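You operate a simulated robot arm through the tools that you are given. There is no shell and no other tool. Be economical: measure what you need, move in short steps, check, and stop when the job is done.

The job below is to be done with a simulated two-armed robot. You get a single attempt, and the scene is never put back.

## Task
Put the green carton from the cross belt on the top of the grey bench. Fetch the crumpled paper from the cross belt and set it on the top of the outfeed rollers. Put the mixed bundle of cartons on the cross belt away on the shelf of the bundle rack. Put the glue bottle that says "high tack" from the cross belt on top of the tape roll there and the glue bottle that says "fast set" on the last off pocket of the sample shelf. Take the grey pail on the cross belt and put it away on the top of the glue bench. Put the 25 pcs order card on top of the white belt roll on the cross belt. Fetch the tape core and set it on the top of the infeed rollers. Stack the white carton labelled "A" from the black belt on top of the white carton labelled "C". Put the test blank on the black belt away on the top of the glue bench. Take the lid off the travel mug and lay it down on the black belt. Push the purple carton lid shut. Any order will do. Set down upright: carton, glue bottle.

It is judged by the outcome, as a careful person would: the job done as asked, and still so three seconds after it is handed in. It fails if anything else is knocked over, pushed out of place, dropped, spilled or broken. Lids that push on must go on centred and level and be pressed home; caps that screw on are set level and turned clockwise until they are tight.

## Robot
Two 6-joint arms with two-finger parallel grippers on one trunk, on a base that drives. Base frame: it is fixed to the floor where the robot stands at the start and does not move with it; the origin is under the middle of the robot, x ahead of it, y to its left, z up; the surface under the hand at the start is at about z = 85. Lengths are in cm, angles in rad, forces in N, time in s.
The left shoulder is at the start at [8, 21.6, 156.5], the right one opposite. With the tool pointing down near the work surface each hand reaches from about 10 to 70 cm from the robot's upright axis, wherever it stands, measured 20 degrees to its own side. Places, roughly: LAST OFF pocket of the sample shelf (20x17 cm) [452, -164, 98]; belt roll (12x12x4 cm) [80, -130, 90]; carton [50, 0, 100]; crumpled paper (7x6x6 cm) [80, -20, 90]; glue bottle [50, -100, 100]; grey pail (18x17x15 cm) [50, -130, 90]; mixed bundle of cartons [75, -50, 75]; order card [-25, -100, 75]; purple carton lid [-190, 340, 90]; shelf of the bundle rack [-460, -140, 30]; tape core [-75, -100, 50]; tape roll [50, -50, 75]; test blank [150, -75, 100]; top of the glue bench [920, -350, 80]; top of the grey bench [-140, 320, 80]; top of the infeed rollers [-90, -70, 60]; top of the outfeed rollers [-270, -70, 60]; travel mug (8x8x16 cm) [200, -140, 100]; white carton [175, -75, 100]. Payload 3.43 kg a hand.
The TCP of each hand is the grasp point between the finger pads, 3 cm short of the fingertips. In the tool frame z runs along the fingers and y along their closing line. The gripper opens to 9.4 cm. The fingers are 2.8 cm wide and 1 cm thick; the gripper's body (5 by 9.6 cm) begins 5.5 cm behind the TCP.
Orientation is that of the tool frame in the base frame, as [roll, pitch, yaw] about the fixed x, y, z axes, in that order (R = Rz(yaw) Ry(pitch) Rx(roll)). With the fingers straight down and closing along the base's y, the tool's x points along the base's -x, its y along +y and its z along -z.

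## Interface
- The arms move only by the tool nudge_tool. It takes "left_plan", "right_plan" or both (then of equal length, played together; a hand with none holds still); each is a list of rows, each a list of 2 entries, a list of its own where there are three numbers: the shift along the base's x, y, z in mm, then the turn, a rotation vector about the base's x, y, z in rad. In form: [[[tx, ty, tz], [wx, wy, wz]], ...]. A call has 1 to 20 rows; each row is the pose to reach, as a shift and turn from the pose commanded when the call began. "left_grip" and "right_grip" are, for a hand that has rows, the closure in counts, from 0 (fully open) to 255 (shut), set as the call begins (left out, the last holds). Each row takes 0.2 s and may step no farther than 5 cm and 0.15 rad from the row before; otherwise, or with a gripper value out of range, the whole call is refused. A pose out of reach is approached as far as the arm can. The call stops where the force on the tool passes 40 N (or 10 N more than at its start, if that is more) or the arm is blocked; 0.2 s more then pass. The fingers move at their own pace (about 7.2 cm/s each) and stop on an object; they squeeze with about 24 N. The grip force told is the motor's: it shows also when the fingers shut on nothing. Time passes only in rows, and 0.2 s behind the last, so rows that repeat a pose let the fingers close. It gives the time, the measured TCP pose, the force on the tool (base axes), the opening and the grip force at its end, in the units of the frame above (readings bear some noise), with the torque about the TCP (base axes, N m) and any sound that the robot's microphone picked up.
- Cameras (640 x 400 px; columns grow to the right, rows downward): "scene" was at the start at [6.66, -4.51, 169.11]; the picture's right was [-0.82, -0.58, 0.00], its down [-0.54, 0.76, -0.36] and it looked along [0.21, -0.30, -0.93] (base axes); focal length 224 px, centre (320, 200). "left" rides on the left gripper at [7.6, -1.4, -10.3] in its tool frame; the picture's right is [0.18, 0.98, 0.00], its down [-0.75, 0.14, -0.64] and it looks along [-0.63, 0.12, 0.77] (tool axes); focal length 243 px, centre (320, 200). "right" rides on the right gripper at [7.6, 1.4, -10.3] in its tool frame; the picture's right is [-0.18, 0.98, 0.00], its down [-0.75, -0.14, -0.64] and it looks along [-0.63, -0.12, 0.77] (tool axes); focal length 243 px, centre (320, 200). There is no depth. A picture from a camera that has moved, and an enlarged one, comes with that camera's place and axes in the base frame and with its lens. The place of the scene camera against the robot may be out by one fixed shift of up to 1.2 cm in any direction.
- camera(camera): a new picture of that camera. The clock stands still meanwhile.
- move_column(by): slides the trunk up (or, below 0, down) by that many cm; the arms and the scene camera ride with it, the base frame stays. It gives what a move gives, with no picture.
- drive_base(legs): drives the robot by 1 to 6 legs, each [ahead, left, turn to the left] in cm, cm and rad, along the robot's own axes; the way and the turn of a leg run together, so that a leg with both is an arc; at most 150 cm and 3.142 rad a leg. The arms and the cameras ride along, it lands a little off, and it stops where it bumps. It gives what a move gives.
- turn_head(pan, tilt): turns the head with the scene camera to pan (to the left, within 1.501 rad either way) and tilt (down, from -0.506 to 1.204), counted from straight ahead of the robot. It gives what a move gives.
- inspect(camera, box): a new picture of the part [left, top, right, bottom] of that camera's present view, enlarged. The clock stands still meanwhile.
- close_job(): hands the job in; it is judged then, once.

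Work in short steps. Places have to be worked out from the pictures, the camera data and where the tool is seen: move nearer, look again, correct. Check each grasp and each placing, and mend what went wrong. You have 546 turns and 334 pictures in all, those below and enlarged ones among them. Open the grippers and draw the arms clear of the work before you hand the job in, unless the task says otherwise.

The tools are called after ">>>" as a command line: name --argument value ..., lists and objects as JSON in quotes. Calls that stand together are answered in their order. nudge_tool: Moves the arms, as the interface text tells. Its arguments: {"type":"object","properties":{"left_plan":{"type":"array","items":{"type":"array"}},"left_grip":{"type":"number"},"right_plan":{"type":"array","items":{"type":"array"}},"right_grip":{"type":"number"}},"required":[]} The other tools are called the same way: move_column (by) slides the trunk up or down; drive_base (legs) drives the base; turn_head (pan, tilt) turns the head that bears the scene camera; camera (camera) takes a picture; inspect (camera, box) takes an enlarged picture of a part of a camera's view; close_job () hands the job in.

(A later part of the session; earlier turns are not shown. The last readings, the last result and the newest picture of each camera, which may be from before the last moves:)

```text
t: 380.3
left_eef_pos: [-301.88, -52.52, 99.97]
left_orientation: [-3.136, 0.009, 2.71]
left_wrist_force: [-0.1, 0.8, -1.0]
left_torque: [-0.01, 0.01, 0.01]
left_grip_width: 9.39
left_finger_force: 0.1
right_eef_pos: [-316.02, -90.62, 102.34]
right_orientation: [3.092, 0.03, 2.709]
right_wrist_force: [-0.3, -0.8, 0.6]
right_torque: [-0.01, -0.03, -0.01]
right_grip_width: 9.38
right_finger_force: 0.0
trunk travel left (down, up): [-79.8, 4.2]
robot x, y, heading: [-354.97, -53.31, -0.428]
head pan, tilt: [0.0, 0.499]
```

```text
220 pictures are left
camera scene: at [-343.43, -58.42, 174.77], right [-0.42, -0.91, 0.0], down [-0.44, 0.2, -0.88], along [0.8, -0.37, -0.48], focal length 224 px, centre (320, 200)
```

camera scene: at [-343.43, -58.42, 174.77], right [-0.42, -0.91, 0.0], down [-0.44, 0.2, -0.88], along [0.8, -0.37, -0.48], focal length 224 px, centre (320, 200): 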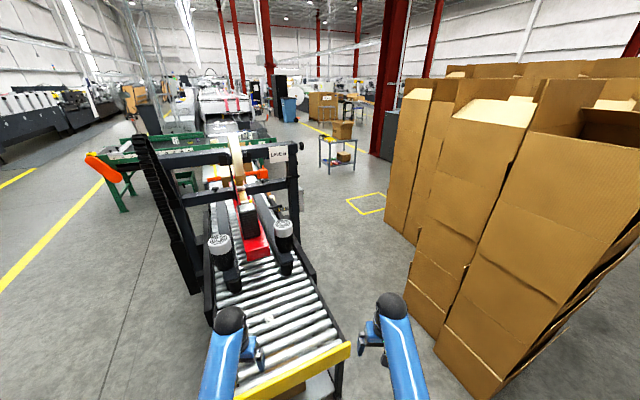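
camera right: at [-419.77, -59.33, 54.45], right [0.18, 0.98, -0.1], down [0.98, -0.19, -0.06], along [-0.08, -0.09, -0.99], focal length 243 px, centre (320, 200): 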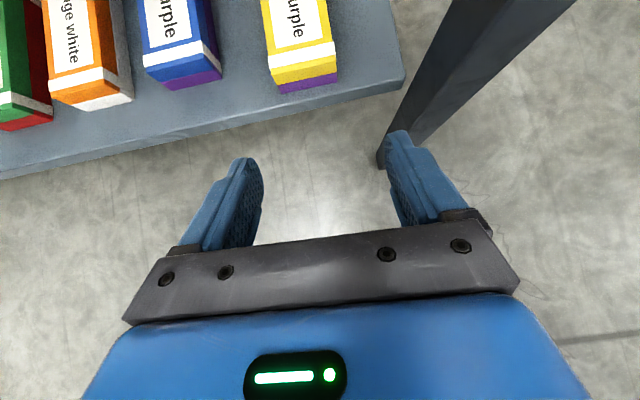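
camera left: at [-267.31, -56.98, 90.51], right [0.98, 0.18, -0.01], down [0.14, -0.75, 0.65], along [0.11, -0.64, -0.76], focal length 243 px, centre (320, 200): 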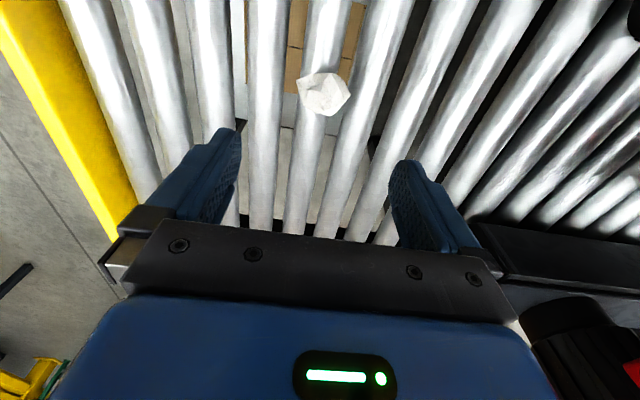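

The corridor between the roller line (y≈-98) and the carton stacks (y≈-170) is about 72 cm wide. I square up, sidestep to y = -134 and check my position.

>>> drive_base --legs '[[0, 0, 0.428], [0, -81, 0]]'

>>> turn_head --pan -0.2 --tilt 0.7

>>> camera --camera "scene"

```text
t: 385.9
left_eef_pos: [-307.32, -112.13, 100.17]
left_orientation: [-3.136, 0.005, 3.127]
left_wrist_force: [-0.2, -0.3, 0.1]
left_torque: [0.0, 0.01, -0.01]
left_grip_width: 9.39
left_finger_force: 0.2
right_eef_pos: [-304.81, -152.76, 102.31]
right_orientation: [3.091, 0.031, 3.125]
right_wrist_force: [0.0, 0.3, -0.1]
right_torque: [0.01, 0.02, 0.0]
right_grip_width: 9.41
right_finger_force: 0.0
trunk travel left (down, up): [-79.8, 4.2]
robot x, y, heading: [-355.32, -134.41, -0.013]
head pan, tilt: [0.0, 0.499]
```

```text
t: 386.6
left_eef_pos: [-307.29, -112.13, 100.17]
left_orientation: [-3.136, 0.007, 3.128]
left_wrist_force: [0.1, 0.0, -1.0]
left_torque: [0.01, 0.03, 0.01]
left_grip_width: 9.39
left_finger_force: 0.0
right_eef_pos: [-304.82, -152.78, 102.25]
right_orientation: [3.09, 0.028, 3.125]
right_wrist_force: [-0.3, -1.0, -0.8]
right_torque: [-0.03, 0.04, 0.05]
right_grip_width: 9.38
right_finger_force: 0.2
trunk travel left (down, up): [-79.8, 4.2]
robot x, y, heading: [-355.73, -134.44, -0.012]
head pan, tilt: [-0.201, 0.7]
```

```text
219 pictures are left
camera scene: at [-343.75, -136.14, 173.01], right [-0.21, -0.98, 0.0], down [-0.63, 0.14, -0.77], along [0.75, -0.16, -0.64], focal length 224 px, centre (320, 200)
```

scene: 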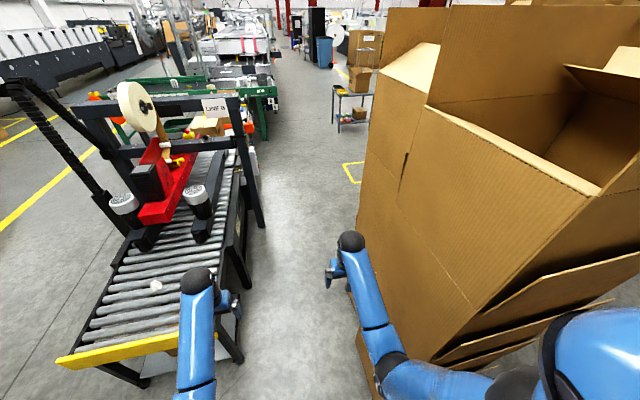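

I can see the way through. I go on, bearing slightly right as the corridor widens.

>>> drive_base --legs '[[40, 0, 0.012], [75, -13, 0], [75, -8, 0]]'

>>> turn_head --pan 0.2 --tilt 0.6

>>> camera --camera "scene"

```text
t: 396.5
left_eef_pos: [-117.08, -138.23, 100.23]
left_orientation: [-3.135, 0.006, 3.109]
left_wrist_force: [0.3, -0.4, 0.9]
left_torque: [-0.04, -0.02, 0.0]
left_grip_width: 9.4
left_finger_force: 0.1
right_eef_pos: [-115.18, -178.83, 102.34]
right_orientation: [3.091, 0.031, 3.111]
right_wrist_force: [-0.3, -1.2, 0.2]
right_torque: [-0.02, -0.03, -0.01]
right_grip_width: 9.42
right_finger_force: 0.1
trunk travel left (down, up): [-79.8, 4.2]
robot x, y, heading: [-165.45, -159.59, -0.03]
head pan, tilt: [-0.201, 0.7]
```

```text
t: 397.4
left_eef_pos: [-116.98, -138.12, 100.0]
left_orientation: [-3.134, 0.005, 3.111]
left_wrist_force: [0.3, 0.8, -0.6]
left_torque: [-0.02, 0.0, 0.01]
left_grip_width: 9.41
left_finger_force: 0.0
right_eef_pos: [-115.09, -178.83, 102.3]
right_orientation: [3.09, 0.029, 3.111]
right_wrist_force: [0.4, 0.5, -0.6]
right_torque: [-0.01, -0.01, -0.02]
right_grip_width: 9.4
right_finger_force: 0.0
trunk travel left (down, up): [-79.8, 4.2]
robot x, y, heading: [-165.59, -159.51, -0.03]
head pan, tilt: [0.201, 0.6]
```

```text
218 pictures are left
camera scene: at [-153.26, -158.11, 173.86], right [0.17, -0.99, 0.0], down [-0.56, -0.09, -0.82], along [0.81, 0.14, -0.57], focal length 224 px, centre (320, 200)
```

scene: 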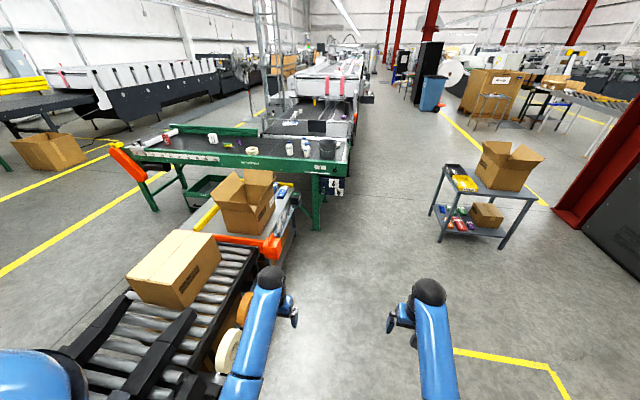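

I see rings hanging on the infeed's side, likely the tape core. I zoom in there.

>>> inspect --camera "scene" --box '[180, 240, 340, 390]'

>>> inspect --camera "scene" --box '[190, 120, 370, 240]'

```text
2.67 times, centred on (260, 315) of scene
camera zoom: at [-153.26, -158.11, 173.86], right [0.17, -0.99, 0.0], down [-0.56, -0.09, -0.82], along [0.81, 0.14, -0.57], focal length 598 px, centre (480, -107)
```

zoom: 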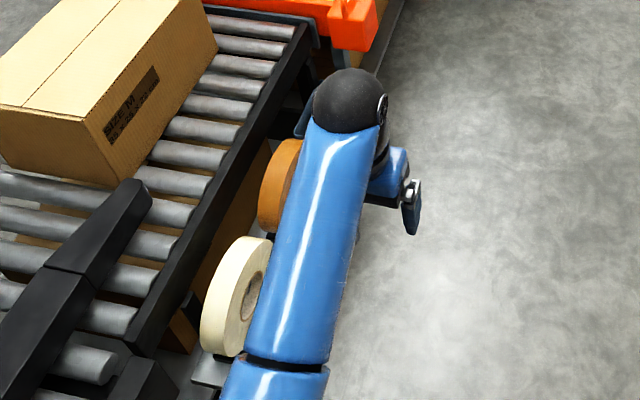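

```text
3.33 times, centred on (280, 180) of scene
camera zoom: at [-153.26, -158.11, 173.86], right [0.17, -0.99, 0.0], down [-0.56, -0.09, -0.82], along [0.81, 0.14, -0.57], focal length 748 px, centre (453, 267)
```

zoom: 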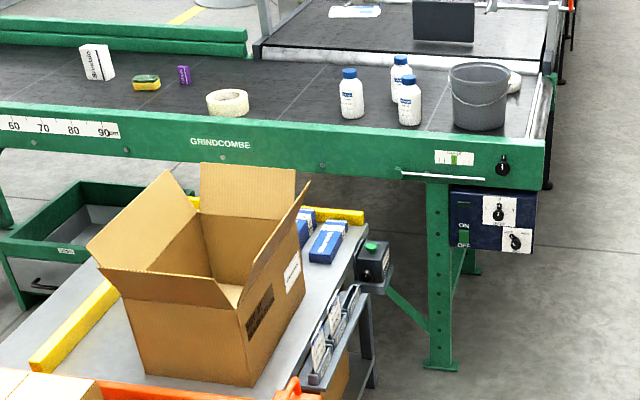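

The order cards stand in a holder on the table's right edge, and the core hangs at the infeed's side. I drive alongside and turn to face them (+y).

>>> drive_base --legs '[[95, -10, 0.03], [0, 0, 1.57]]'

>>> turn_head --pan 0 --tilt 0.9

>>> camera --camera "scene"

```text
t: 406.3
left_eef_pos: [-94.56, -123.61, 100.09]
left_orientation: [-3.138, 0.006, -1.538]
left_wrist_force: [-0.7, -0.5, -0.2]
left_torque: [0.0, 0.02, -0.02]
left_grip_width: 9.4
left_finger_force: 0.0
right_eef_pos: [-54.16, -119.14, 102.28]
right_orientation: [3.09, 0.03, -1.537]
right_wrist_force: [0.1, -0.2, -0.5]
right_torque: [0.01, 0.0, 0.0]
right_grip_width: 9.4
right_finger_force: 0.0
trunk travel left (down, up): [-79.8, 4.2]
robot x, y, heading: [-70.02, -170.32, 1.603]
head pan, tilt: [0.201, 0.6]
```

```text
t: 407.1
left_eef_pos: [-94.68, -123.63, 100.24]
left_orientation: [-3.134, 0.007, -1.537]
left_wrist_force: [0.5, 0.0, -0.6]
left_torque: [0.01, 0.03, -0.01]
left_grip_width: 9.39
left_finger_force: 0.0
right_eef_pos: [-54.16, -119.2, 102.26]
right_orientation: [3.091, 0.03, -1.538]
right_wrist_force: [0.2, 0.7, -0.3]
right_torque: [0.04, 0.02, -0.04]
right_grip_width: 9.42
right_finger_force: 0.1
trunk travel left (down, up): [-79.8, 4.2]
robot x, y, heading: [-69.98, -170.36, 1.607]
head pan, tilt: [0.0, 0.901]
```

```text
215 pictures are left
camera scene: at [-70.09, -160.03, 171.4], right [1.0, 0.03, 0.0], down [0.03, -0.78, -0.62], along [-0.02, 0.62, -0.78], focal length 224 px, centre (320, 200)
```

scene: 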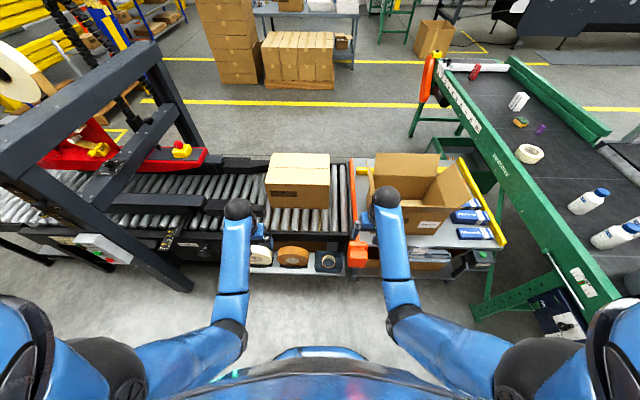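

I zoom in on the rings and on the cards.

>>> inspect --camera "scene" --box '[220, 220, 380, 300]'

>>> inspect --camera "scene" --box '[380, 220, 500, 290]'

```text
4.00 times, centred on (300, 260) of scene
camera zoom: at [-70.09, -160.03, 171.4], right [1.0, 0.03, 0.0], down [0.03, -0.78, -0.62], along [-0.02, 0.62, -0.78], focal length 897 px, centre (400, -40)
```

zoom: 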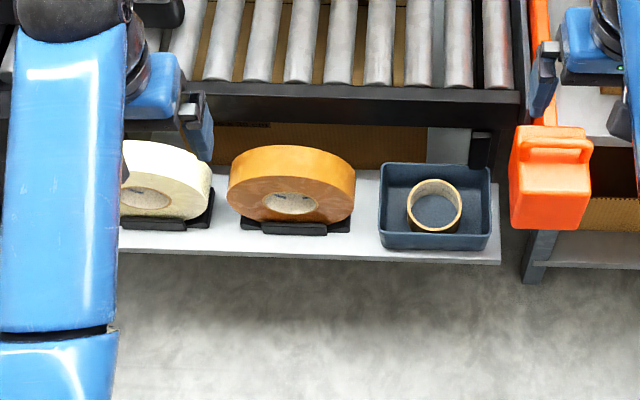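

```text
5.33 times, centred on (440, 255) of scene
camera zoom: at [-70.09, -160.03, 171.4], right [1.0, 0.03, 0.0], down [0.03, -0.78, -0.62], along [-0.02, 0.62, -0.78], focal length 1196 px, centre (-320, -93)
```

zoom: 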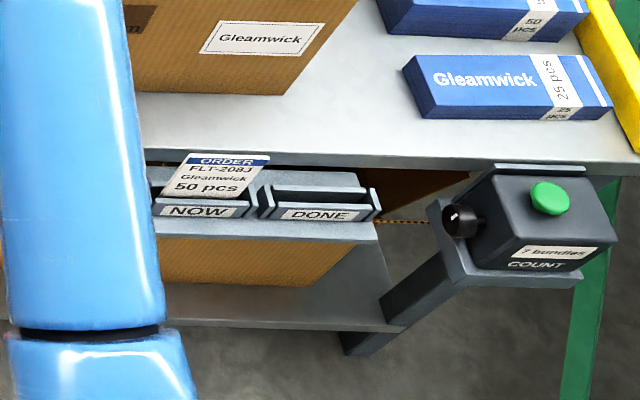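

The tape core is the thin ring lying in the blue tray at about (-66.6, -106.4). I draw the left hand back, move the right hand aside and step forward 12 cm.

>>> nudge_tool --left_plan '[[[0, -45, -10], [0, 0, 0]], [[0, -90, -25], [0, 0, 0]], [[0, -135, -40], [0, 0, 0]], [[0, -170, -50], [0, 0, 0]]]' --right_plan '[[[0, -20, -10], [0, 0, 0]], [[0, -40, -20], [0, 0, 0]], [[0, -60, -20], [0, 0, 0]], [[0, -80, -20], [0, 0, 0]]]'

>>> drive_base --legs '[[12, 0, -0.035]]'

>>> inspect --camera "scene" --box '[300, 200, 480, 312]'

```text
t: 408.1
left_eef_pos: [-94.41, -140.71, 95.19]
left_orientation: [-3.135, 0.009, -1.538]
left_wrist_force: [0.2, 0.7, -0.2]
left_torque: [-0.02, -0.02, 0.0]
left_grip_width: 9.4
left_finger_force: 0.1
right_eef_pos: [-54.14, -127.39, 100.38]
right_orientation: [3.089, 0.031, -1.539]
right_wrist_force: [0.1, -0.1, -0.1]
right_torque: [0.02, 0.01, 0.01]
right_grip_width: 9.41
right_finger_force: 0.0
trunk travel left (down, up): [-79.8, 4.2]
robot x, y, heading: [-70.2, -170.72, 1.599]
head pan, tilt: [0.0, 0.901]
```

```text
t: 409.3
left_eef_pos: [-93.44, -128.43, 95.2]
left_orientation: [-3.135, 0.011, -1.576]
left_wrist_force: [-0.5, -0.3, 0.0]
left_torque: [0.01, -0.02, -0.01]
left_grip_width: 9.37
left_finger_force: 0.0
right_eef_pos: [-52.68, -116.51, 100.5]
right_orientation: [3.09, 0.033, -1.577]
right_wrist_force: [0.1, -0.5, 0.9]
right_torque: [-0.03, 0.02, 0.0]
right_grip_width: 9.41
right_finger_force: 0.1
trunk travel left (down, up): [-79.8, 4.2]
robot x, y, heading: [-70.09, -158.92, 1.566]
head pan, tilt: [0.0, 0.901]
```

```text
3.56 times, centred on (390, 256) of scene
camera zoom: at [-69.88, -149.12, 171.45], right [1.0, -0.01, 0.0], down [0.0, -0.78, -0.63], along [0.0, 0.63, -0.78], focal length 798 px, centre (71, 1)
```

zoom: 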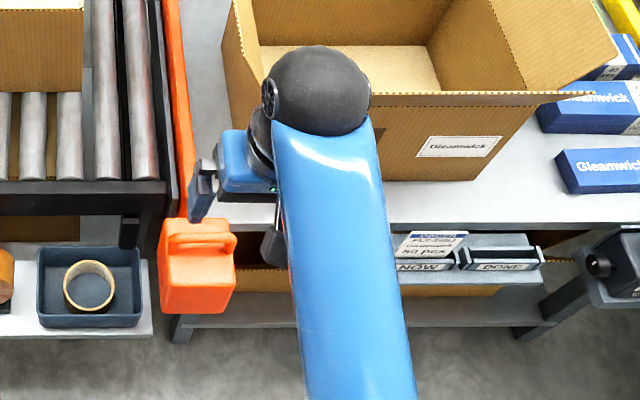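

I move the right hand above the core and lower the trunk 35 cm for a close look.

>>> nudge_tool --right_plan '[[[-40, 25, 0], [0, 0, 0]], [[-80, 50, 0], [0, 0, 0]], [[-115, 75, 0], [0, 0, 0]], [[-143, 102, 0], [0, 0, 0]]]'

>>> move_column --by -35

>>> camera --camera "right"

```text
t: 410.3
left_eef_pos: [-93.61, -127.85, 95.09]
left_orientation: [-3.135, 0.003, -1.577]
left_wrist_force: [0.3, 0.7, -0.6]
left_torque: [-0.01, 0.02, 0.0]
left_grip_width: 9.42
left_finger_force: 0.2
right_eef_pos: [-66.92, -105.75, 99.94]
right_orientation: [3.094, 0.026, -1.577]
right_wrist_force: [0.8, -0.4, 0.1]
right_torque: [0.02, -0.01, -0.02]
right_grip_width: 9.41
right_finger_force: 0.1
trunk travel left (down, up): [-79.8, 4.2]
robot x, y, heading: [-70.04, -159.17, 1.568]
head pan, tilt: [0.0, 0.901]
```

```text
t: 413.7
left_eef_pos: [-93.44, -128.15, 60.08]
left_orientation: [-3.136, 0.006, -1.577]
left_wrist_force: [-0.3, 0.3, -0.3]
left_torque: [0.0, -0.03, 0.0]
left_grip_width: 9.42
left_finger_force: 0.0
right_eef_pos: [-66.77, -106.02, 65.05]
right_orientation: [3.091, 0.03, -1.575]
right_wrist_force: [0.6, -0.4, 0.4]
right_torque: [0.04, -0.01, 0.02]
right_grip_width: 9.4
right_finger_force: 0.0
trunk travel left (down, up): [-44.8, 39.2]
robot x, y, heading: [-69.74, -158.62, 1.567]
head pan, tilt: [0.0, 0.901]
```

```text
211 pictures are left
camera right: at [-67.8, -113.91, 75.2], right [-0.98, 0.19, 0.05], down [0.18, 0.73, 0.66], along [0.08, 0.65, -0.75], focal length 243 px, centre (320, 200)
```

right: 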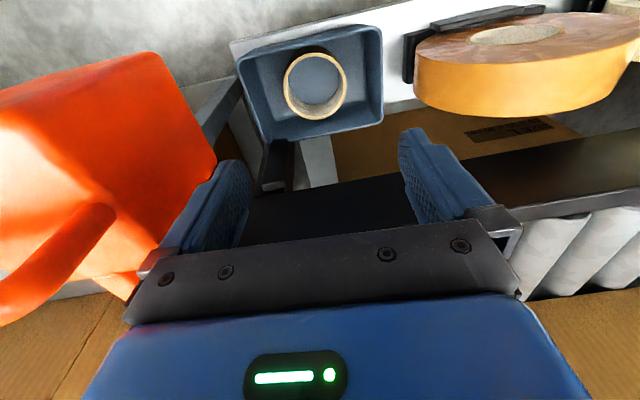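

The core is about 7 cm wide, centred near (-67.4, -105.8). I narrow the opening to 8.4 cm and descend to z≈54 to look again.

>>> nudge_tool --right_plan '[[[-6, 2, -40], [0, 0, 0]], [[-6, 2, -80], [0, 0, 0]], [[-6, 2, -110], [0, 0, 0]]]' --right_grip 27

>>> camera --camera "right"

```text
t: 414.5
left_eef_pos: [-93.56, -127.91, 60.14]
left_orientation: [-3.135, 0.006, -1.575]
left_wrist_force: [0.2, -0.4, -0.4]
left_torque: [-0.01, 0.0, -0.04]
left_grip_width: 9.41
left_finger_force: 0.1
right_eef_pos: [-67.55, -106.04, 54.17]
right_orientation: [3.091, 0.031, -1.576]
right_wrist_force: [0.6, -0.2, 0.3]
right_torque: [0.02, -0.05, 0.03]
right_grip_width: 8.41
right_finger_force: 0.1
trunk travel left (down, up): [-44.8, 39.2]
robot x, y, heading: [-70.38, -159.02, 1.565]
head pan, tilt: [0.0, 0.901]
```

```text
210 pictures are left
camera right: at [-68.57, -113.89, 64.3], right [-0.98, 0.19, 0.06], down [0.18, 0.73, 0.66], along [0.08, 0.65, -0.75], focal length 243 px, centre (320, 200)
```

right: 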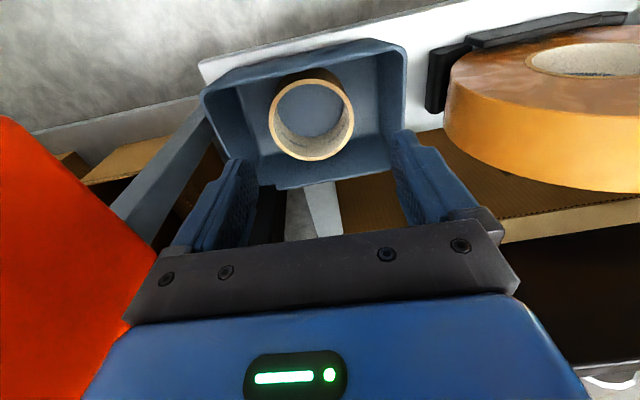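

Core top is at z≈45. I descend to z≈46.5, with tips alongside the ring, and close gently.

>>> nudge_tool --right_plan '[[[3, 1, -30], [0, 0, 0]], [[3, 1, -55], [0, 0, 0]], [[3, 1, -77], [0, 0, 0]]]'

>>> camera --camera "right"

```text
t: 415.3
left_eef_pos: [-93.38, -128.08, 60.12]
left_orientation: [-3.134, 0.006, -1.575]
left_wrist_force: [0.2, 0.1, 0.2]
left_torque: [-0.01, -0.03, -0.04]
left_grip_width: 9.38
left_finger_force: 0.0
right_eef_pos: [-67.23, -105.7, 46.34]
right_orientation: [3.091, 0.029, -1.577]
right_wrist_force: [0.3, 0.3, -0.2]
right_torque: [0.0, 0.0, 0.02]
right_grip_width: 8.39
right_finger_force: 0.0
trunk travel left (down, up): [-44.8, 39.2]
robot x, y, heading: [-70.34, -159.06, 1.564]
head pan, tilt: [0.0, 0.901]
```

```text
209 pictures are left
camera right: at [-68.14, -113.62, 56.49], right [-0.98, 0.19, 0.06], down [0.18, 0.73, 0.66], along [0.08, 0.65, -0.75], focal length 243 px, centre (320, 200)
```

right: 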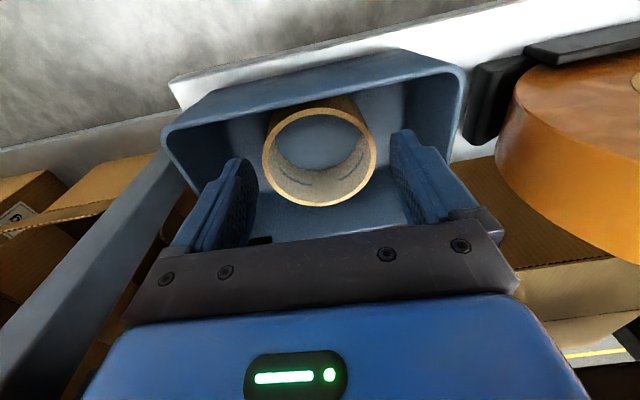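

The ring top is nearer z 43, so I go 2.7 cm lower and then close.

>>> nudge_tool --right_plan '[[[0, 0, -15], [0, 0, 0]], [[0, 0, -27], [0, 0, 0]]]'

>>> nudge_tool --right_plan '[[[0, 0, 0], [0, 0, 0]], [[0, 0, 0], [0, 0, 0]], [[0, 0, 0], [0, 0, 0]]]' --right_grip 255

>>> camera --camera "right"

```text
t: 415.9
left_eef_pos: [-93.5, -128.36, 60.31]
left_orientation: [-3.134, 0.011, -1.576]
left_wrist_force: [-0.5, 0.3, 0.1]
left_torque: [-0.01, -0.01, 0.0]
left_grip_width: 9.4
left_finger_force: 0.2
right_eef_pos: [-67.2, -105.53, 44.33]
right_orientation: [3.091, 0.043, -1.576]
right_wrist_force: [3.8, 1.0, 31.0]
right_torque: [0.25, -1.42, 0.01]
right_grip_width: 8.51
right_finger_force: 0.3
trunk travel left (down, up): [-44.8, 39.2]
robot x, y, heading: [-70.18, -158.83, 1.566]
head pan, tilt: [0.0, 0.901]
```

```text
t: 416.3
left_eef_pos: [-93.44, -127.97, 60.19]
left_orientation: [-3.137, 0.007, -1.577]
left_wrist_force: [0.3, -0.7, 0.6]
left_torque: [-0.01, 0.03, -0.04]
left_grip_width: 9.41
left_finger_force: 0.0
right_eef_pos: [-67.14, -105.19, 44.1]
right_orientation: [3.091, 0.042, -1.581]
right_wrist_force: [5.1, -0.6, 17.4]
right_torque: [0.07, -0.47, -0.03]
right_grip_width: 3.18
right_finger_force: 2.2
trunk travel left (down, up): [-44.8, 39.2]
robot x, y, heading: [-70.32, -159.39, 1.564]
head pan, tilt: [0.0, 0.901]
stopped in row 1 (right hand): the force on the tool passed its limit at 42 N (the readings are from after the stop); the commanded pose is now the measured one
```

```text
208 pictures are left
camera right: at [-68.05, -113.19, 54.23], right [-0.98, 0.19, 0.06], down [0.18, 0.73, 0.66], along [0.09, 0.66, -0.75], focal length 243 px, centre (320, 200)
```

right: 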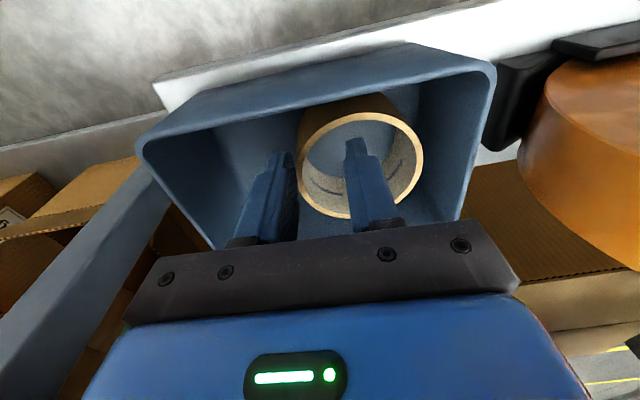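

A finger seems to have landed on the rim. I open, rise 3 cm and look again.

>>> nudge_tool --right_plan '[[[0, 0, 15], [0, 0, 0]], [[0, 0, 40], [0, 0, 0]], [[0, 0, 40], [0, 0, 0]]]' --right_grip 60

>>> camera --camera "right"

```text
t: 417.1
left_eef_pos: [-93.5, -128.02, 60.11]
left_orientation: [-3.135, 0.005, -1.577]
left_wrist_force: [-0.6, 0.1, 1.0]
left_torque: [0.02, 0.02, 0.03]
left_grip_width: 9.43
left_finger_force: 0.0
right_eef_pos: [-67.05, -105.48, 47.81]
right_orientation: [3.092, 0.036, -1.576]
right_wrist_force: [0.2, -0.9, -0.2]
right_torque: [0.02, -0.03, -0.02]
right_grip_width: 7.2
right_finger_force: 0.1
trunk travel left (down, up): [-44.8, 39.2]
robot x, y, heading: [-70.09, -158.68, 1.565]
head pan, tilt: [0.0, 0.901]
```

```text
207 pictures are left
camera right: at [-68.03, -113.35, 58.05], right [-0.98, 0.19, 0.06], down [0.18, 0.73, 0.66], along [0.08, 0.66, -0.75], focal length 243 px, centre (320, 200)
```

right: 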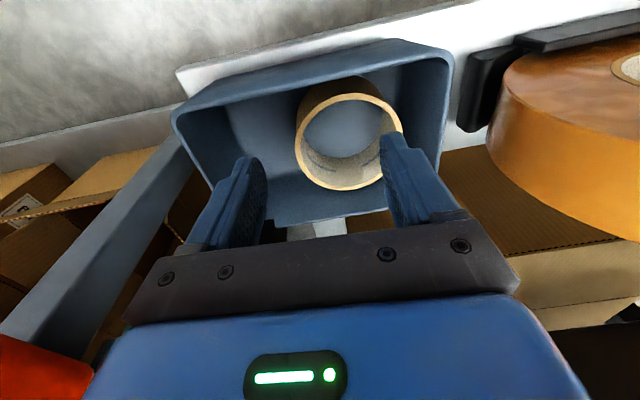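

The ring is actually about 8.6 cm wide with its rim at z≈40, so I pinch its +x wall: one finger inside, one outside.

>>> nudge_tool --right_plan '[[[16, 18, 0], [0, 0, 0]], [[16, 18, -30], [0, 0, 0]], [[16, 18, -50], [0, 0, 0]]]'

>>> camera --camera "right"

```text
t: 417.9
left_eef_pos: [-93.22, -127.97, 60.06]
left_orientation: [-3.137, 0.004, -1.579]
left_wrist_force: [0.4, -0.5, 0.3]
left_torque: [0.04, 0.0, 0.0]
left_grip_width: 9.38
left_finger_force: 0.0
right_eef_pos: [-65.18, -104.07, 43.48]
right_orientation: [3.091, 0.038, -1.578]
right_wrist_force: [-0.4, 0.4, 0.4]
right_torque: [0.0, -0.01, 0.01]
right_grip_width: 7.19
right_finger_force: 0.1
right hand out of reach, approached as far as the arm can: row 3
trunk travel left (down, up): [-44.8, 39.2]
robot x, y, heading: [-70.07, -158.85, 1.567]
head pan, tilt: [0.0, 0.901]
```

```text
206 pictures are left
camera right: at [-66.11, -112.01, 53.61], right [-0.98, 0.19, 0.06], down [0.18, 0.73, 0.66], along [0.08, 0.66, -0.75], focal length 243 px, centre (320, 200)
```

right: 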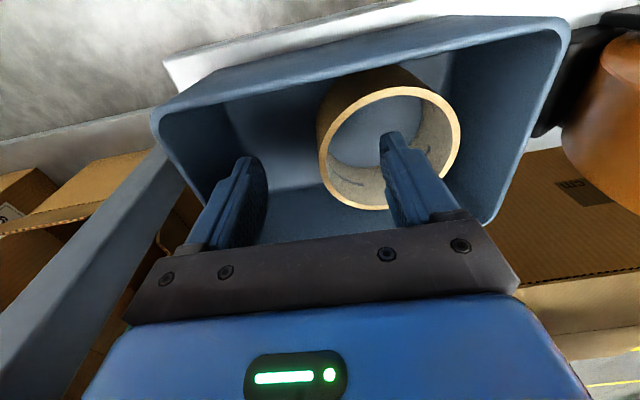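

The fingers straddle the wall. I lower with the trunk 3 cm and pinch.

>>> move_column --by -3

>>> nudge_tool --right_plan '[[[0, 0, 0], [0, 0, 0]], [[0, 0, 0], [0, 0, 0]], [[0, 0, 0], [0, 0, 0]], [[0, 0, 0], [0, 0, 0]]]' --right_grip 255

>>> camera --camera "right"

```text
t: 418.7
left_eef_pos: [-93.48, -128.02, 57.05]
left_orientation: [-3.136, 0.007, -1.576]
left_wrist_force: [0.2, -0.4, -0.4]
left_torque: [-0.02, -0.01, 0.02]
left_grip_width: 9.41
left_finger_force: 0.1
right_eef_pos: [-65.09, -104.04, 40.56]
right_orientation: [3.09, 0.037, -1.578]
right_wrist_force: [-0.1, 0.4, 0.6]
right_torque: [-0.06, 0.02, 0.0]
right_grip_width: 7.2
right_finger_force: 0.0
trunk travel left (down, up): [-41.8, 42.2]
robot x, y, heading: [-70.15, -158.97, 1.559]
head pan, tilt: [0.0, 0.901]
```

```text
t: 419.7
left_eef_pos: [-93.39, -128.16, 57.07]
left_orientation: [-3.135, 0.007, -1.577]
left_wrist_force: [0.7, -0.6, -0.5]
left_torque: [-0.02, 0.03, 0.02]
left_grip_width: 9.38
left_finger_force: 0.1
right_eef_pos: [-65.13, -104.09, 40.49]
right_orientation: [3.091, 0.034, -1.578]
right_wrist_force: [1.0, 0.6, 1.4]
right_torque: [0.02, -0.02, 0.0]
right_grip_width: 0.82
right_finger_force: 24.2
trunk travel left (down, up): [-41.8, 42.2]
robot x, y, heading: [-70.23, -158.98, 1.564]
head pan, tilt: [0.0, 0.901]
```

```text
205 pictures are left
camera right: at [-66.11, -112.02, 50.62], right [-0.98, 0.19, 0.06], down [0.18, 0.73, 0.66], along [0.08, 0.66, -0.75], focal length 243 px, centre (320, 200)
```

right: 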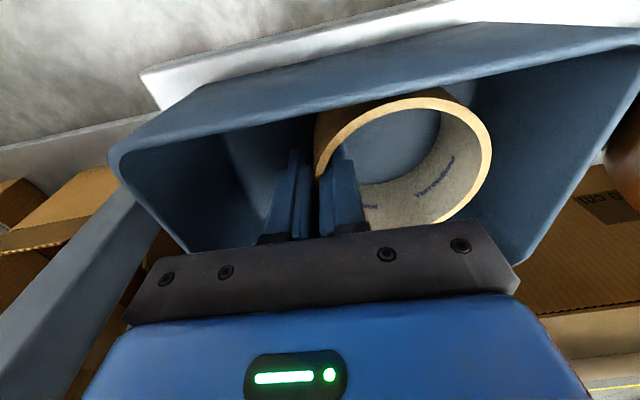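

The core's wall is pinched. I lift it with the trunk by 32 cm and look.

>>> move_column --by 32

>>> camera --camera "right"

>>> camera --camera "scene"

```text
t: 422.8
left_eef_pos: [-93.37, -127.98, 89.11]
left_orientation: [-3.134, 0.006, -1.578]
left_wrist_force: [-0.8, -0.3, 0.1]
left_torque: [-0.01, 0.01, 0.02]
left_grip_width: 9.4
left_finger_force: 0.0
right_eef_pos: [-65.11, -104.03, 72.32]
right_orientation: [3.091, 0.033, -1.578]
right_wrist_force: [-0.4, 0.9, -0.3]
right_torque: [-0.02, 0.0, 0.0]
right_grip_width: 0.8
right_finger_force: 24.0
trunk travel left (down, up): [-73.8, 10.2]
robot x, y, heading: [-70.38, -159.19, 1.562]
head pan, tilt: [0.0, 0.901]
```

```text
204 pictures are left
camera right: at [-66.12, -112.02, 82.6], right [-0.98, 0.19, 0.06], down [0.18, 0.73, 0.66], along [0.08, 0.66, -0.75], focal length 243 px, centre (320, 200)
```

right: 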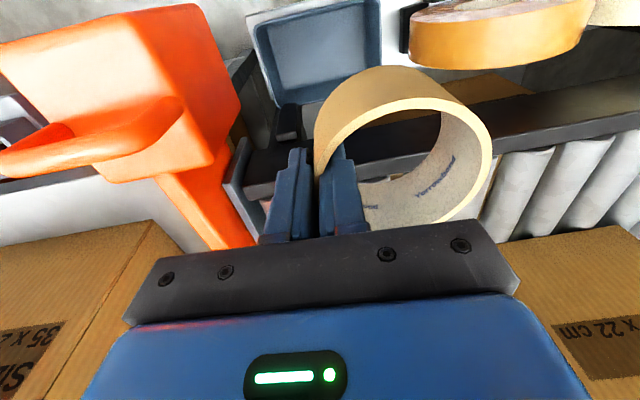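

```text
203 pictures are left
camera scene: at [-69.8, -148.42, 165.39], right [1.0, -0.01, 0.0], down [-0.01, -0.78, -0.62], along [0.0, 0.62, -0.78], focal length 224 px, centre (320, 200)
```

scene: 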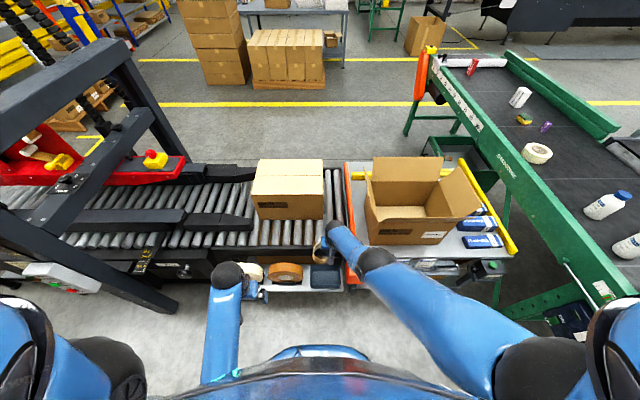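

The core hangs level. The free roller strip in front of the box is y −95…−78. I step forward 9 cm and move the hand to about (-68, -87).

>>> drive_base --legs '[[9, 0, 0]]'

>>> nudge_tool --right_plan '[[[0, 10, 15], [0, 0, 0]], [[-10, 30, 20], [0, 0, 0]], [[-20, 55, 20], [0, 0, 0]], [[-30, 80, 20], [0, 0, 0]]]'

>>> camera --camera "right"

```text
t: 423.9
left_eef_pos: [-93.31, -119.74, 89.11]
left_orientation: [-3.135, 0.01, -1.578]
left_wrist_force: [-0.2, 0.0, 0.1]
left_torque: [0.04, 0.04, 0.0]
left_grip_width: 9.42
left_finger_force: 0.1
right_eef_pos: [-65.03, -95.67, 72.79]
right_orientation: [3.09, 0.04, -1.578]
right_wrist_force: [0.2, 0.0, -1.1]
right_torque: [0.02, -0.05, 0.0]
right_grip_width: 0.82
right_finger_force: 23.4
trunk travel left (down, up): [-73.8, 10.2]
robot x, y, heading: [-70.01, -150.43, 1.564]
head pan, tilt: [0.0, 0.901]
```

```text
t: 424.9
left_eef_pos: [-93.34, -119.16, 89.05]
left_orientation: [-3.135, 0.004, -1.579]
left_wrist_force: [0.0, 0.7, -0.3]
left_torque: [-0.02, -0.02, -0.01]
left_grip_width: 9.42
left_finger_force: 0.1
right_eef_pos: [-66.26, -91.66, 76.58]
right_orientation: [3.091, 0.036, -1.577]
right_wrist_force: [-0.9, -0.1, 0.0]
right_torque: [0.02, -0.01, 0.02]
right_grip_width: 0.82
right_finger_force: 24.0
right hand out of reach, approached as far as the arm can: row 2, 3, 4
trunk travel left (down, up): [-73.8, 10.2]
robot x, y, heading: [-70.14, -150.35, 1.565]
head pan, tilt: [0.0, 0.901]
```

```text
202 pictures are left
camera right: at [-67.29, -99.59, 86.65], right [-0.98, 0.19, 0.06], down [0.18, 0.73, 0.66], along [0.08, 0.66, -0.75], focal length 243 px, centre (320, 200)
```

right: 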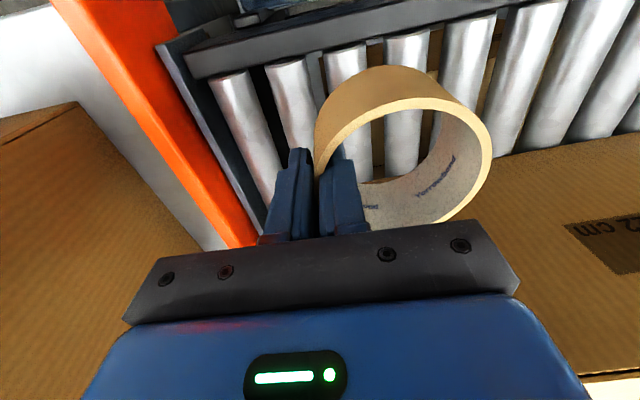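

I step 3 cm further forward and then lower the core onto the rollers with the trunk.

>>> drive_base --legs '[[3.5, 0, 0]]'

>>> move_column --by -8

>>> camera --camera "right"

```text
t: 425.8
left_eef_pos: [-93.26, -116.62, 89.33]
left_orientation: [-3.135, 0.013, -1.574]
left_wrist_force: [0.5, -0.8, -0.6]
left_torque: [0.02, 0.03, 0.03]
left_grip_width: 9.38
left_finger_force: 0.0
right_eef_pos: [-66.34, -88.84, 76.94]
right_orientation: [3.089, 0.04, -1.579]
right_wrist_force: [-1.1, -0.3, 0.1]
right_torque: [0.06, 0.0, 0.01]
right_grip_width: 0.79
right_finger_force: 24.4
trunk travel left (down, up): [-73.8, 10.2]
robot x, y, heading: [-70.54, -147.03, 1.563]
head pan, tilt: [0.0, 0.901]
```

```text
t: 427.0
left_eef_pos: [-93.32, -116.09, 81.22]
left_orientation: [-3.132, 0.007, -1.574]
left_wrist_force: [-0.8, -0.7, -0.7]
left_torque: [-0.01, 0.03, 0.0]
left_grip_width: 9.4
left_finger_force: 0.0
right_eef_pos: [-66.34, -88.36, 68.62]
right_orientation: [3.089, 0.036, -1.577]
right_wrist_force: [-0.1, -0.1, -0.1]
right_torque: [-0.02, -0.01, 0.0]
right_grip_width: 0.8
right_finger_force: 24.1
trunk travel left (down, up): [-65.8, 18.2]
robot x, y, heading: [-69.92, -146.81, 1.564]
head pan, tilt: [0.0, 0.901]
```

```text
201 pictures are left
camera right: at [-67.29, -96.35, 78.72], right [-0.98, 0.19, 0.06], down [0.18, 0.73, 0.66], along [0.08, 0.66, -0.75], focal length 243 px, centre (320, 200)
```

right: 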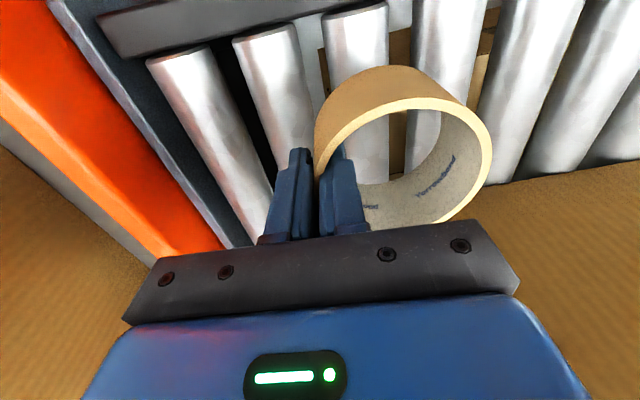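

Well over the rollers. I lower in small bits watching the force.

>>> move_column --by -2.5

>>> move_column --by -1

```text
t: 427.7
left_eef_pos: [-93.21, -116.1, 78.74]
left_orientation: [-3.136, 0.006, -1.577]
left_wrist_force: [0.0, -0.4, 0.7]
left_torque: [0.03, 0.02, 0.0]
left_grip_width: 9.42
left_finger_force: 0.1
right_eef_pos: [-66.28, -88.41, 66.16]
right_orientation: [3.091, 0.034, -1.576]
right_wrist_force: [0.6, -0.4, 3.0]
right_torque: [0.05, -0.02, 0.01]
right_grip_width: 0.77
right_finger_force: 24.4
trunk travel left (down, up): [-63.3, 20.7]
robot x, y, heading: [-70.07, -147.04, 1.57]
head pan, tilt: [0.0, 0.901]
```

```text
t: 428.2
left_eef_pos: [-93.33, -116.06, 77.76]
left_orientation: [-3.134, 0.005, -1.576]
left_wrist_force: [-0.3, 0.0, -0.9]
left_torque: [0.0, -0.02, 0.01]
left_grip_width: 9.41
left_finger_force: 0.0
right_eef_pos: [-66.28, -88.4, 65.2]
right_orientation: [3.092, 0.038, -1.577]
right_wrist_force: [-1.2, 0.6, 17.0]
right_torque: [0.13, 0.0, 0.0]
right_grip_width: 0.84
right_finger_force: 23.6
trunk travel left (down, up): [-62.3, 21.7]
robot x, y, heading: [-69.61, -146.94, 1.567]
head pan, tilt: [0.0, 0.901]
```

Contact. I open the fingers a little and lift the hand out.

>>> nudge_tool --right_plan '[[[0, 0, 0], [0, 0, 0]], [[0, 0, 0], [0, 0, 0]]]' --right_grip 165

>>> move_column --by 15

>>> camera --camera "right"

```text
t: 428.9
left_eef_pos: [-93.23, -115.99, 77.61]
left_orientation: [-3.134, 0.005, -1.575]
left_wrist_force: [-0.4, 0.2, -0.1]
left_torque: [-0.01, -0.04, 0.01]
left_grip_width: 9.41
left_finger_force: 0.0
right_eef_pos: [-66.34, -88.45, 65.23]
right_orientation: [3.094, 0.036, -1.578]
right_wrist_force: [-0.5, -0.1, 13.3]
right_torque: [-0.12, -0.29, 0.01]
right_grip_width: 3.23
right_finger_force: 0.1
trunk travel left (down, up): [-62.3, 21.7]
robot x, y, heading: [-70.19, -147.26, 1.568]
head pan, tilt: [0.0, 0.901]
```

```text
t: 430.6
left_eef_pos: [-93.31, -115.99, 92.5]
left_orientation: [-3.134, 0.006, -1.577]
left_wrist_force: [-0.5, -0.1, 1.1]
left_torque: [-0.04, 0.01, 0.02]
left_grip_width: 9.4
left_finger_force: 0.1
right_eef_pos: [-66.25, -88.38, 79.93]
right_orientation: [3.093, 0.034, -1.577]
right_wrist_force: [0.6, -0.4, 1.3]
right_torque: [-0.02, -0.01, 0.02]
right_grip_width: 3.31
right_finger_force: 0.0
trunk travel left (down, up): [-77.3, 6.7]
robot x, y, heading: [-69.91, -147.18, 1.563]
head pan, tilt: [0.0, 0.901]
```

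```text
200 pictures are left
camera right: at [-67.29, -96.32, 90.17], right [-0.98, 0.19, 0.06], down [0.18, 0.73, 0.66], along [0.08, 0.66, -0.75], focal length 243 px, centre (320, 200)
```

right: 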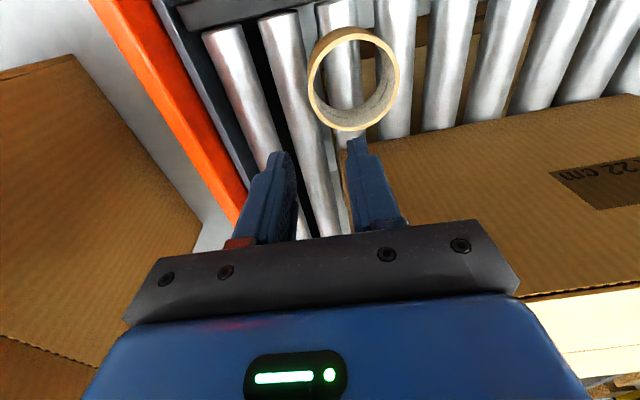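

The core stands on the infeed rollers. I raise the trunk and unfold the right arm, then back off a little.

>>> move_column --by 6

>>> nudge_tool --right_plan '[[[-3, 10, 15], [0, 0, 0]], [[-5, 15, 45], [0, 0, 0]], [[-5, 0, 75], [0, 0, 0]], [[0, -40, 85], [0, 0, 0]], [[10, -80, 90], [0, 0, 0]]]'

```text
t: 431.6
left_eef_pos: [-93.31, -116.01, 98.66]
left_orientation: [-3.133, 0.004, -1.576]
left_wrist_force: [0.1, 0.7, 0.8]
left_torque: [0.02, 0.03, -0.01]
left_grip_width: 9.43
left_finger_force: 0.0
right_eef_pos: [-66.25, -88.3, 86.05]
right_orientation: [3.093, 0.037, -1.579]
right_wrist_force: [0.6, -0.1, -0.2]
right_torque: [0.01, 0.0, 0.02]
right_grip_width: 3.29
right_finger_force: 0.1
trunk travel left (down, up): [-83.3, 0.7]
robot x, y, heading: [-70.24, -147.12, 1.563]
head pan, tilt: [0.0, 0.901]
```

```text
t: 432.8
left_eef_pos: [-93.23, -116.14, 98.85]
left_orientation: [-3.137, 0.006, -1.575]
left_wrist_force: [0.4, 0.2, -0.2]
left_torque: [0.01, 0.03, -0.03]
left_grip_width: 9.41
left_finger_force: 0.0
right_eef_pos: [-65.21, -96.79, 95.28]
right_orientation: [3.091, 0.036, -1.577]
right_wrist_force: [-0.4, 1.1, 0.7]
right_torque: [0.01, -0.01, -0.03]
right_grip_width: 3.32
right_finger_force: 0.0
trunk travel left (down, up): [-83.3, 0.7]
robot x, y, heading: [-70.17, -146.84, 1.564]
head pan, tilt: [0.0, 0.901]
```

Now towards the order cards: I back up and step right to x≈-22.

>>> drive_base --legs '[[-18, 0, 0], [0, -48, 0]]'

>>> inspect --camera "scene" --box '[220, 200, 460, 340]'

```text
t: 436.8
left_eef_pos: [-45.86, -134.01, 98.46]
left_orientation: [-3.133, 0.005, -1.564]
left_wrist_force: [-0.6, 0.0, 0.2]
left_torque: [0.01, 0.03, 0.01]
left_grip_width: 9.41
left_finger_force: 0.2
right_eef_pos: [-18.05, -114.3, 95.38]
right_orientation: [3.094, 0.034, -1.566]
right_wrist_force: [-0.7, 0.6, -0.9]
right_torque: [0.02, 0.0, -0.01]
right_grip_width: 3.31
right_finger_force: 0.0
trunk travel left (down, up): [-83.3, 0.7]
robot x, y, heading: [-21.7, -164.89, 1.576]
head pan, tilt: [0.0, 0.901]
```

```text
2.67 times, centred on (340, 270) of scene
camera zoom: at [-22.16, -154.15, 174.89], right [1.0, 0.01, 0.0], down [0.01, -0.78, -0.62], along [0.0, 0.62, -0.78], focal length 598 px, centre (267, 13)
```

zoom: 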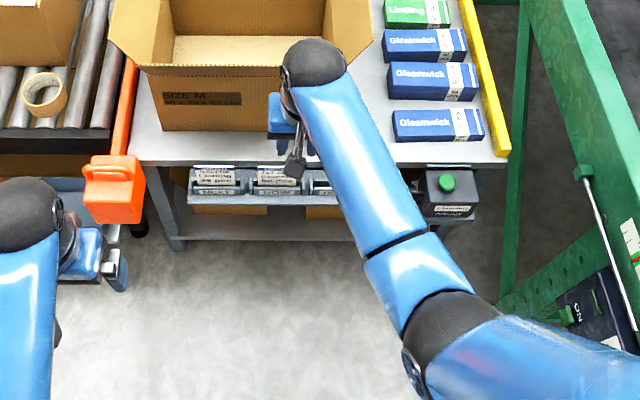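

I zoom right in on the NEXT and NOW cards.

>>> inspect --camera "scene" --box '[285, 252, 345, 290]'

>>> camera --camera "right"

```text
10.53 times, centred on (315, 271) of scene
camera zoom: at [-22.16, -154.15, 174.89], right [1.0, 0.01, 0.0], down [0.01, -0.78, -0.62], along [0.0, 0.62, -0.78], focal length 2361 px, centre (373, -547)
```

zoom: 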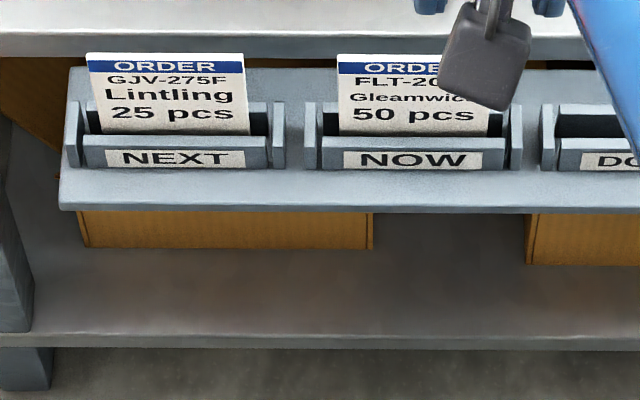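

```text
197 pictures are left
camera right: at [-19.04, -122.28, 105.29], right [-0.98, 0.18, 0.05], down [0.17, 0.73, 0.66], along [0.08, 0.66, -0.75], focal length 243 px, centre (320, 200)
```

right: 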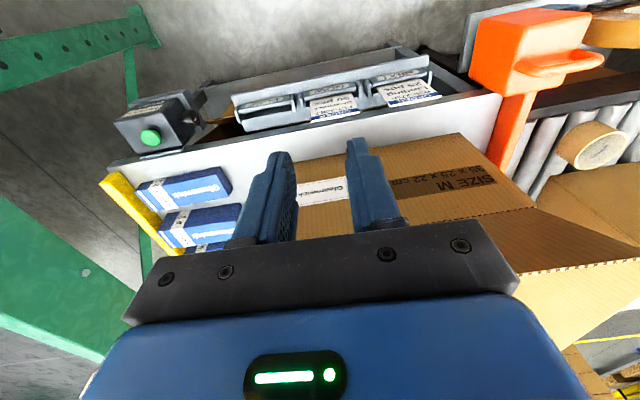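

The NEXT holder holds the 25 pcs card. It stands upright along x at about x = -30.6, y ≈ -111. I turn the left hand so it closes along y and bring it above the card.

>>> nudge_tool --left_plan '[[[10, 0, 0], [0, 0, -0.15]], [[20, 5, 0], [0, 0, -0.3]], [[35, 10, 0], [0, 0, -0.45]], [[50, 20, 0], [0, 0, -0.6]], [[65, 30, 0], [0, 0, -0.75]], [[80, 45, 0], [0, 0, -0.9]], [[95, 65, 0], [0, 0, -1.05]], [[110, 90, 0], [0, 0, -1.2]], [[125, 120, 0], [0, 0, -1.35]], [[140, 155, 0], [0, 0, -1.5]], [[153, 190, 0], [0, 0, -1.57]], [[153, 220, 0], [0, 0, -1.57]]]' --left_grip 130

>>> camera --camera "left"

>>> inspect --camera "scene" --box '[240, 220, 400, 320]'

```text
t: 439.4
left_eef_pos: [-30.36, -111.96, 98.52]
left_orientation: [-3.13, 0.004, -3.136]
left_wrist_force: [-0.3, -0.9, -0.3]
left_torque: [0.02, 0.0, 0.04]
left_grip_width: 4.61
left_finger_force: 0.1
right_eef_pos: [-18.03, -114.31, 95.11]
right_orientation: [3.091, 0.033, -1.566]
right_wrist_force: [-0.1, 0.8, -0.6]
right_torque: [0.02, 0.03, 0.02]
right_grip_width: 3.32
right_finger_force: 0.1
trunk travel left (down, up): [-83.3, 0.7]
robot x, y, heading: [-22.53, -164.87, 1.572]
head pan, tilt: [0.0, 0.901]
```

```text
196 pictures are left
camera left: at [-37.95, -113.34, 108.77], right [-0.19, 0.98, -0.01], down [0.75, 0.15, 0.64], along [0.63, 0.12, -0.77], focal length 243 px, centre (320, 200)
```

left: 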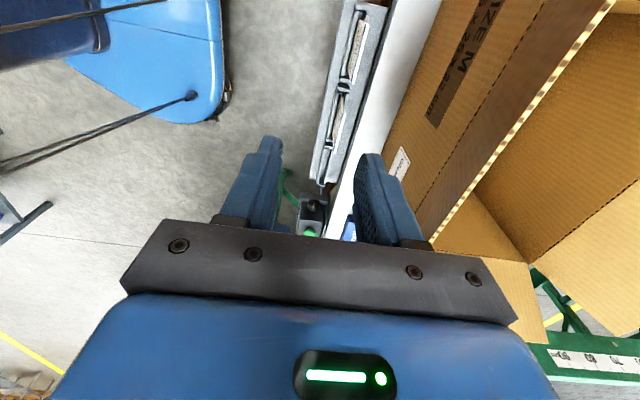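

```text
4.00 times, centred on (320, 270) of scene
camera zoom: at [-21.84, -153.96, 174.88], right [1.0, 0.01, 0.0], down [0.0, -0.78, -0.62], along [0.0, 0.62, -0.78], focal length 897 px, centre (320, -80)
```

zoom: 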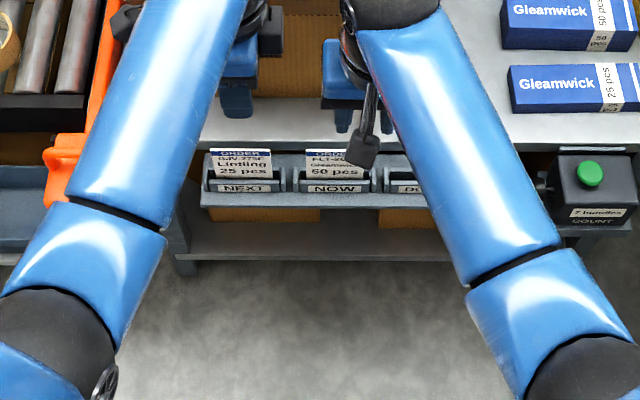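

I move the right hand aside and zoom the left camera view onto the card holder.

>>> nudge_tool --right_plan '[[[40, 0, 0], [0, 0, 0]], [[80, -10, 0], [0, 0, 0]], [[120, -20, 0], [0, 0, 0]]]'

>>> inspect --camera "left" --box '[260, 0, 460, 200]'

```text
t: 440.2
left_eef_pos: [-30.25, -111.92, 98.59]
left_orientation: [-3.135, 0.003, -3.134]
left_wrist_force: [0.1, 0.3, -0.8]
left_torque: [-0.02, -0.02, 0.04]
left_grip_width: 4.62
left_finger_force: 0.0
right_eef_pos: [-6.17, -116.08, 95.4]
right_orientation: [3.091, 0.034, -1.564]
right_wrist_force: [-0.4, -0.2, 0.6]
right_torque: [-0.02, 0.0, -0.01]
right_grip_width: 3.31
right_finger_force: 0.1
trunk travel left (down, up): [-83.3, 0.7]
robot x, y, heading: [-22.0, -164.63, 1.577]
head pan, tilt: [0.0, 0.901]
```

```text
2.00 times, centred on (360, 100) of left
camera zoom: at [-37.93, -113.51, 108.85], right [-0.19, 0.98, -0.01], down [0.75, 0.15, 0.64], along [0.63, 0.12, -0.76], focal length 485 px, centre (240, 400)
```

zoom: 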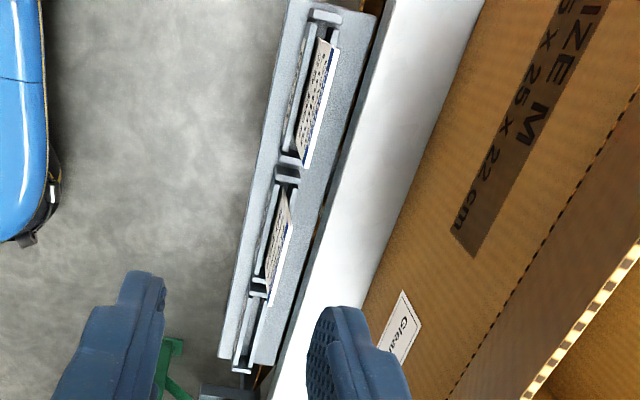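

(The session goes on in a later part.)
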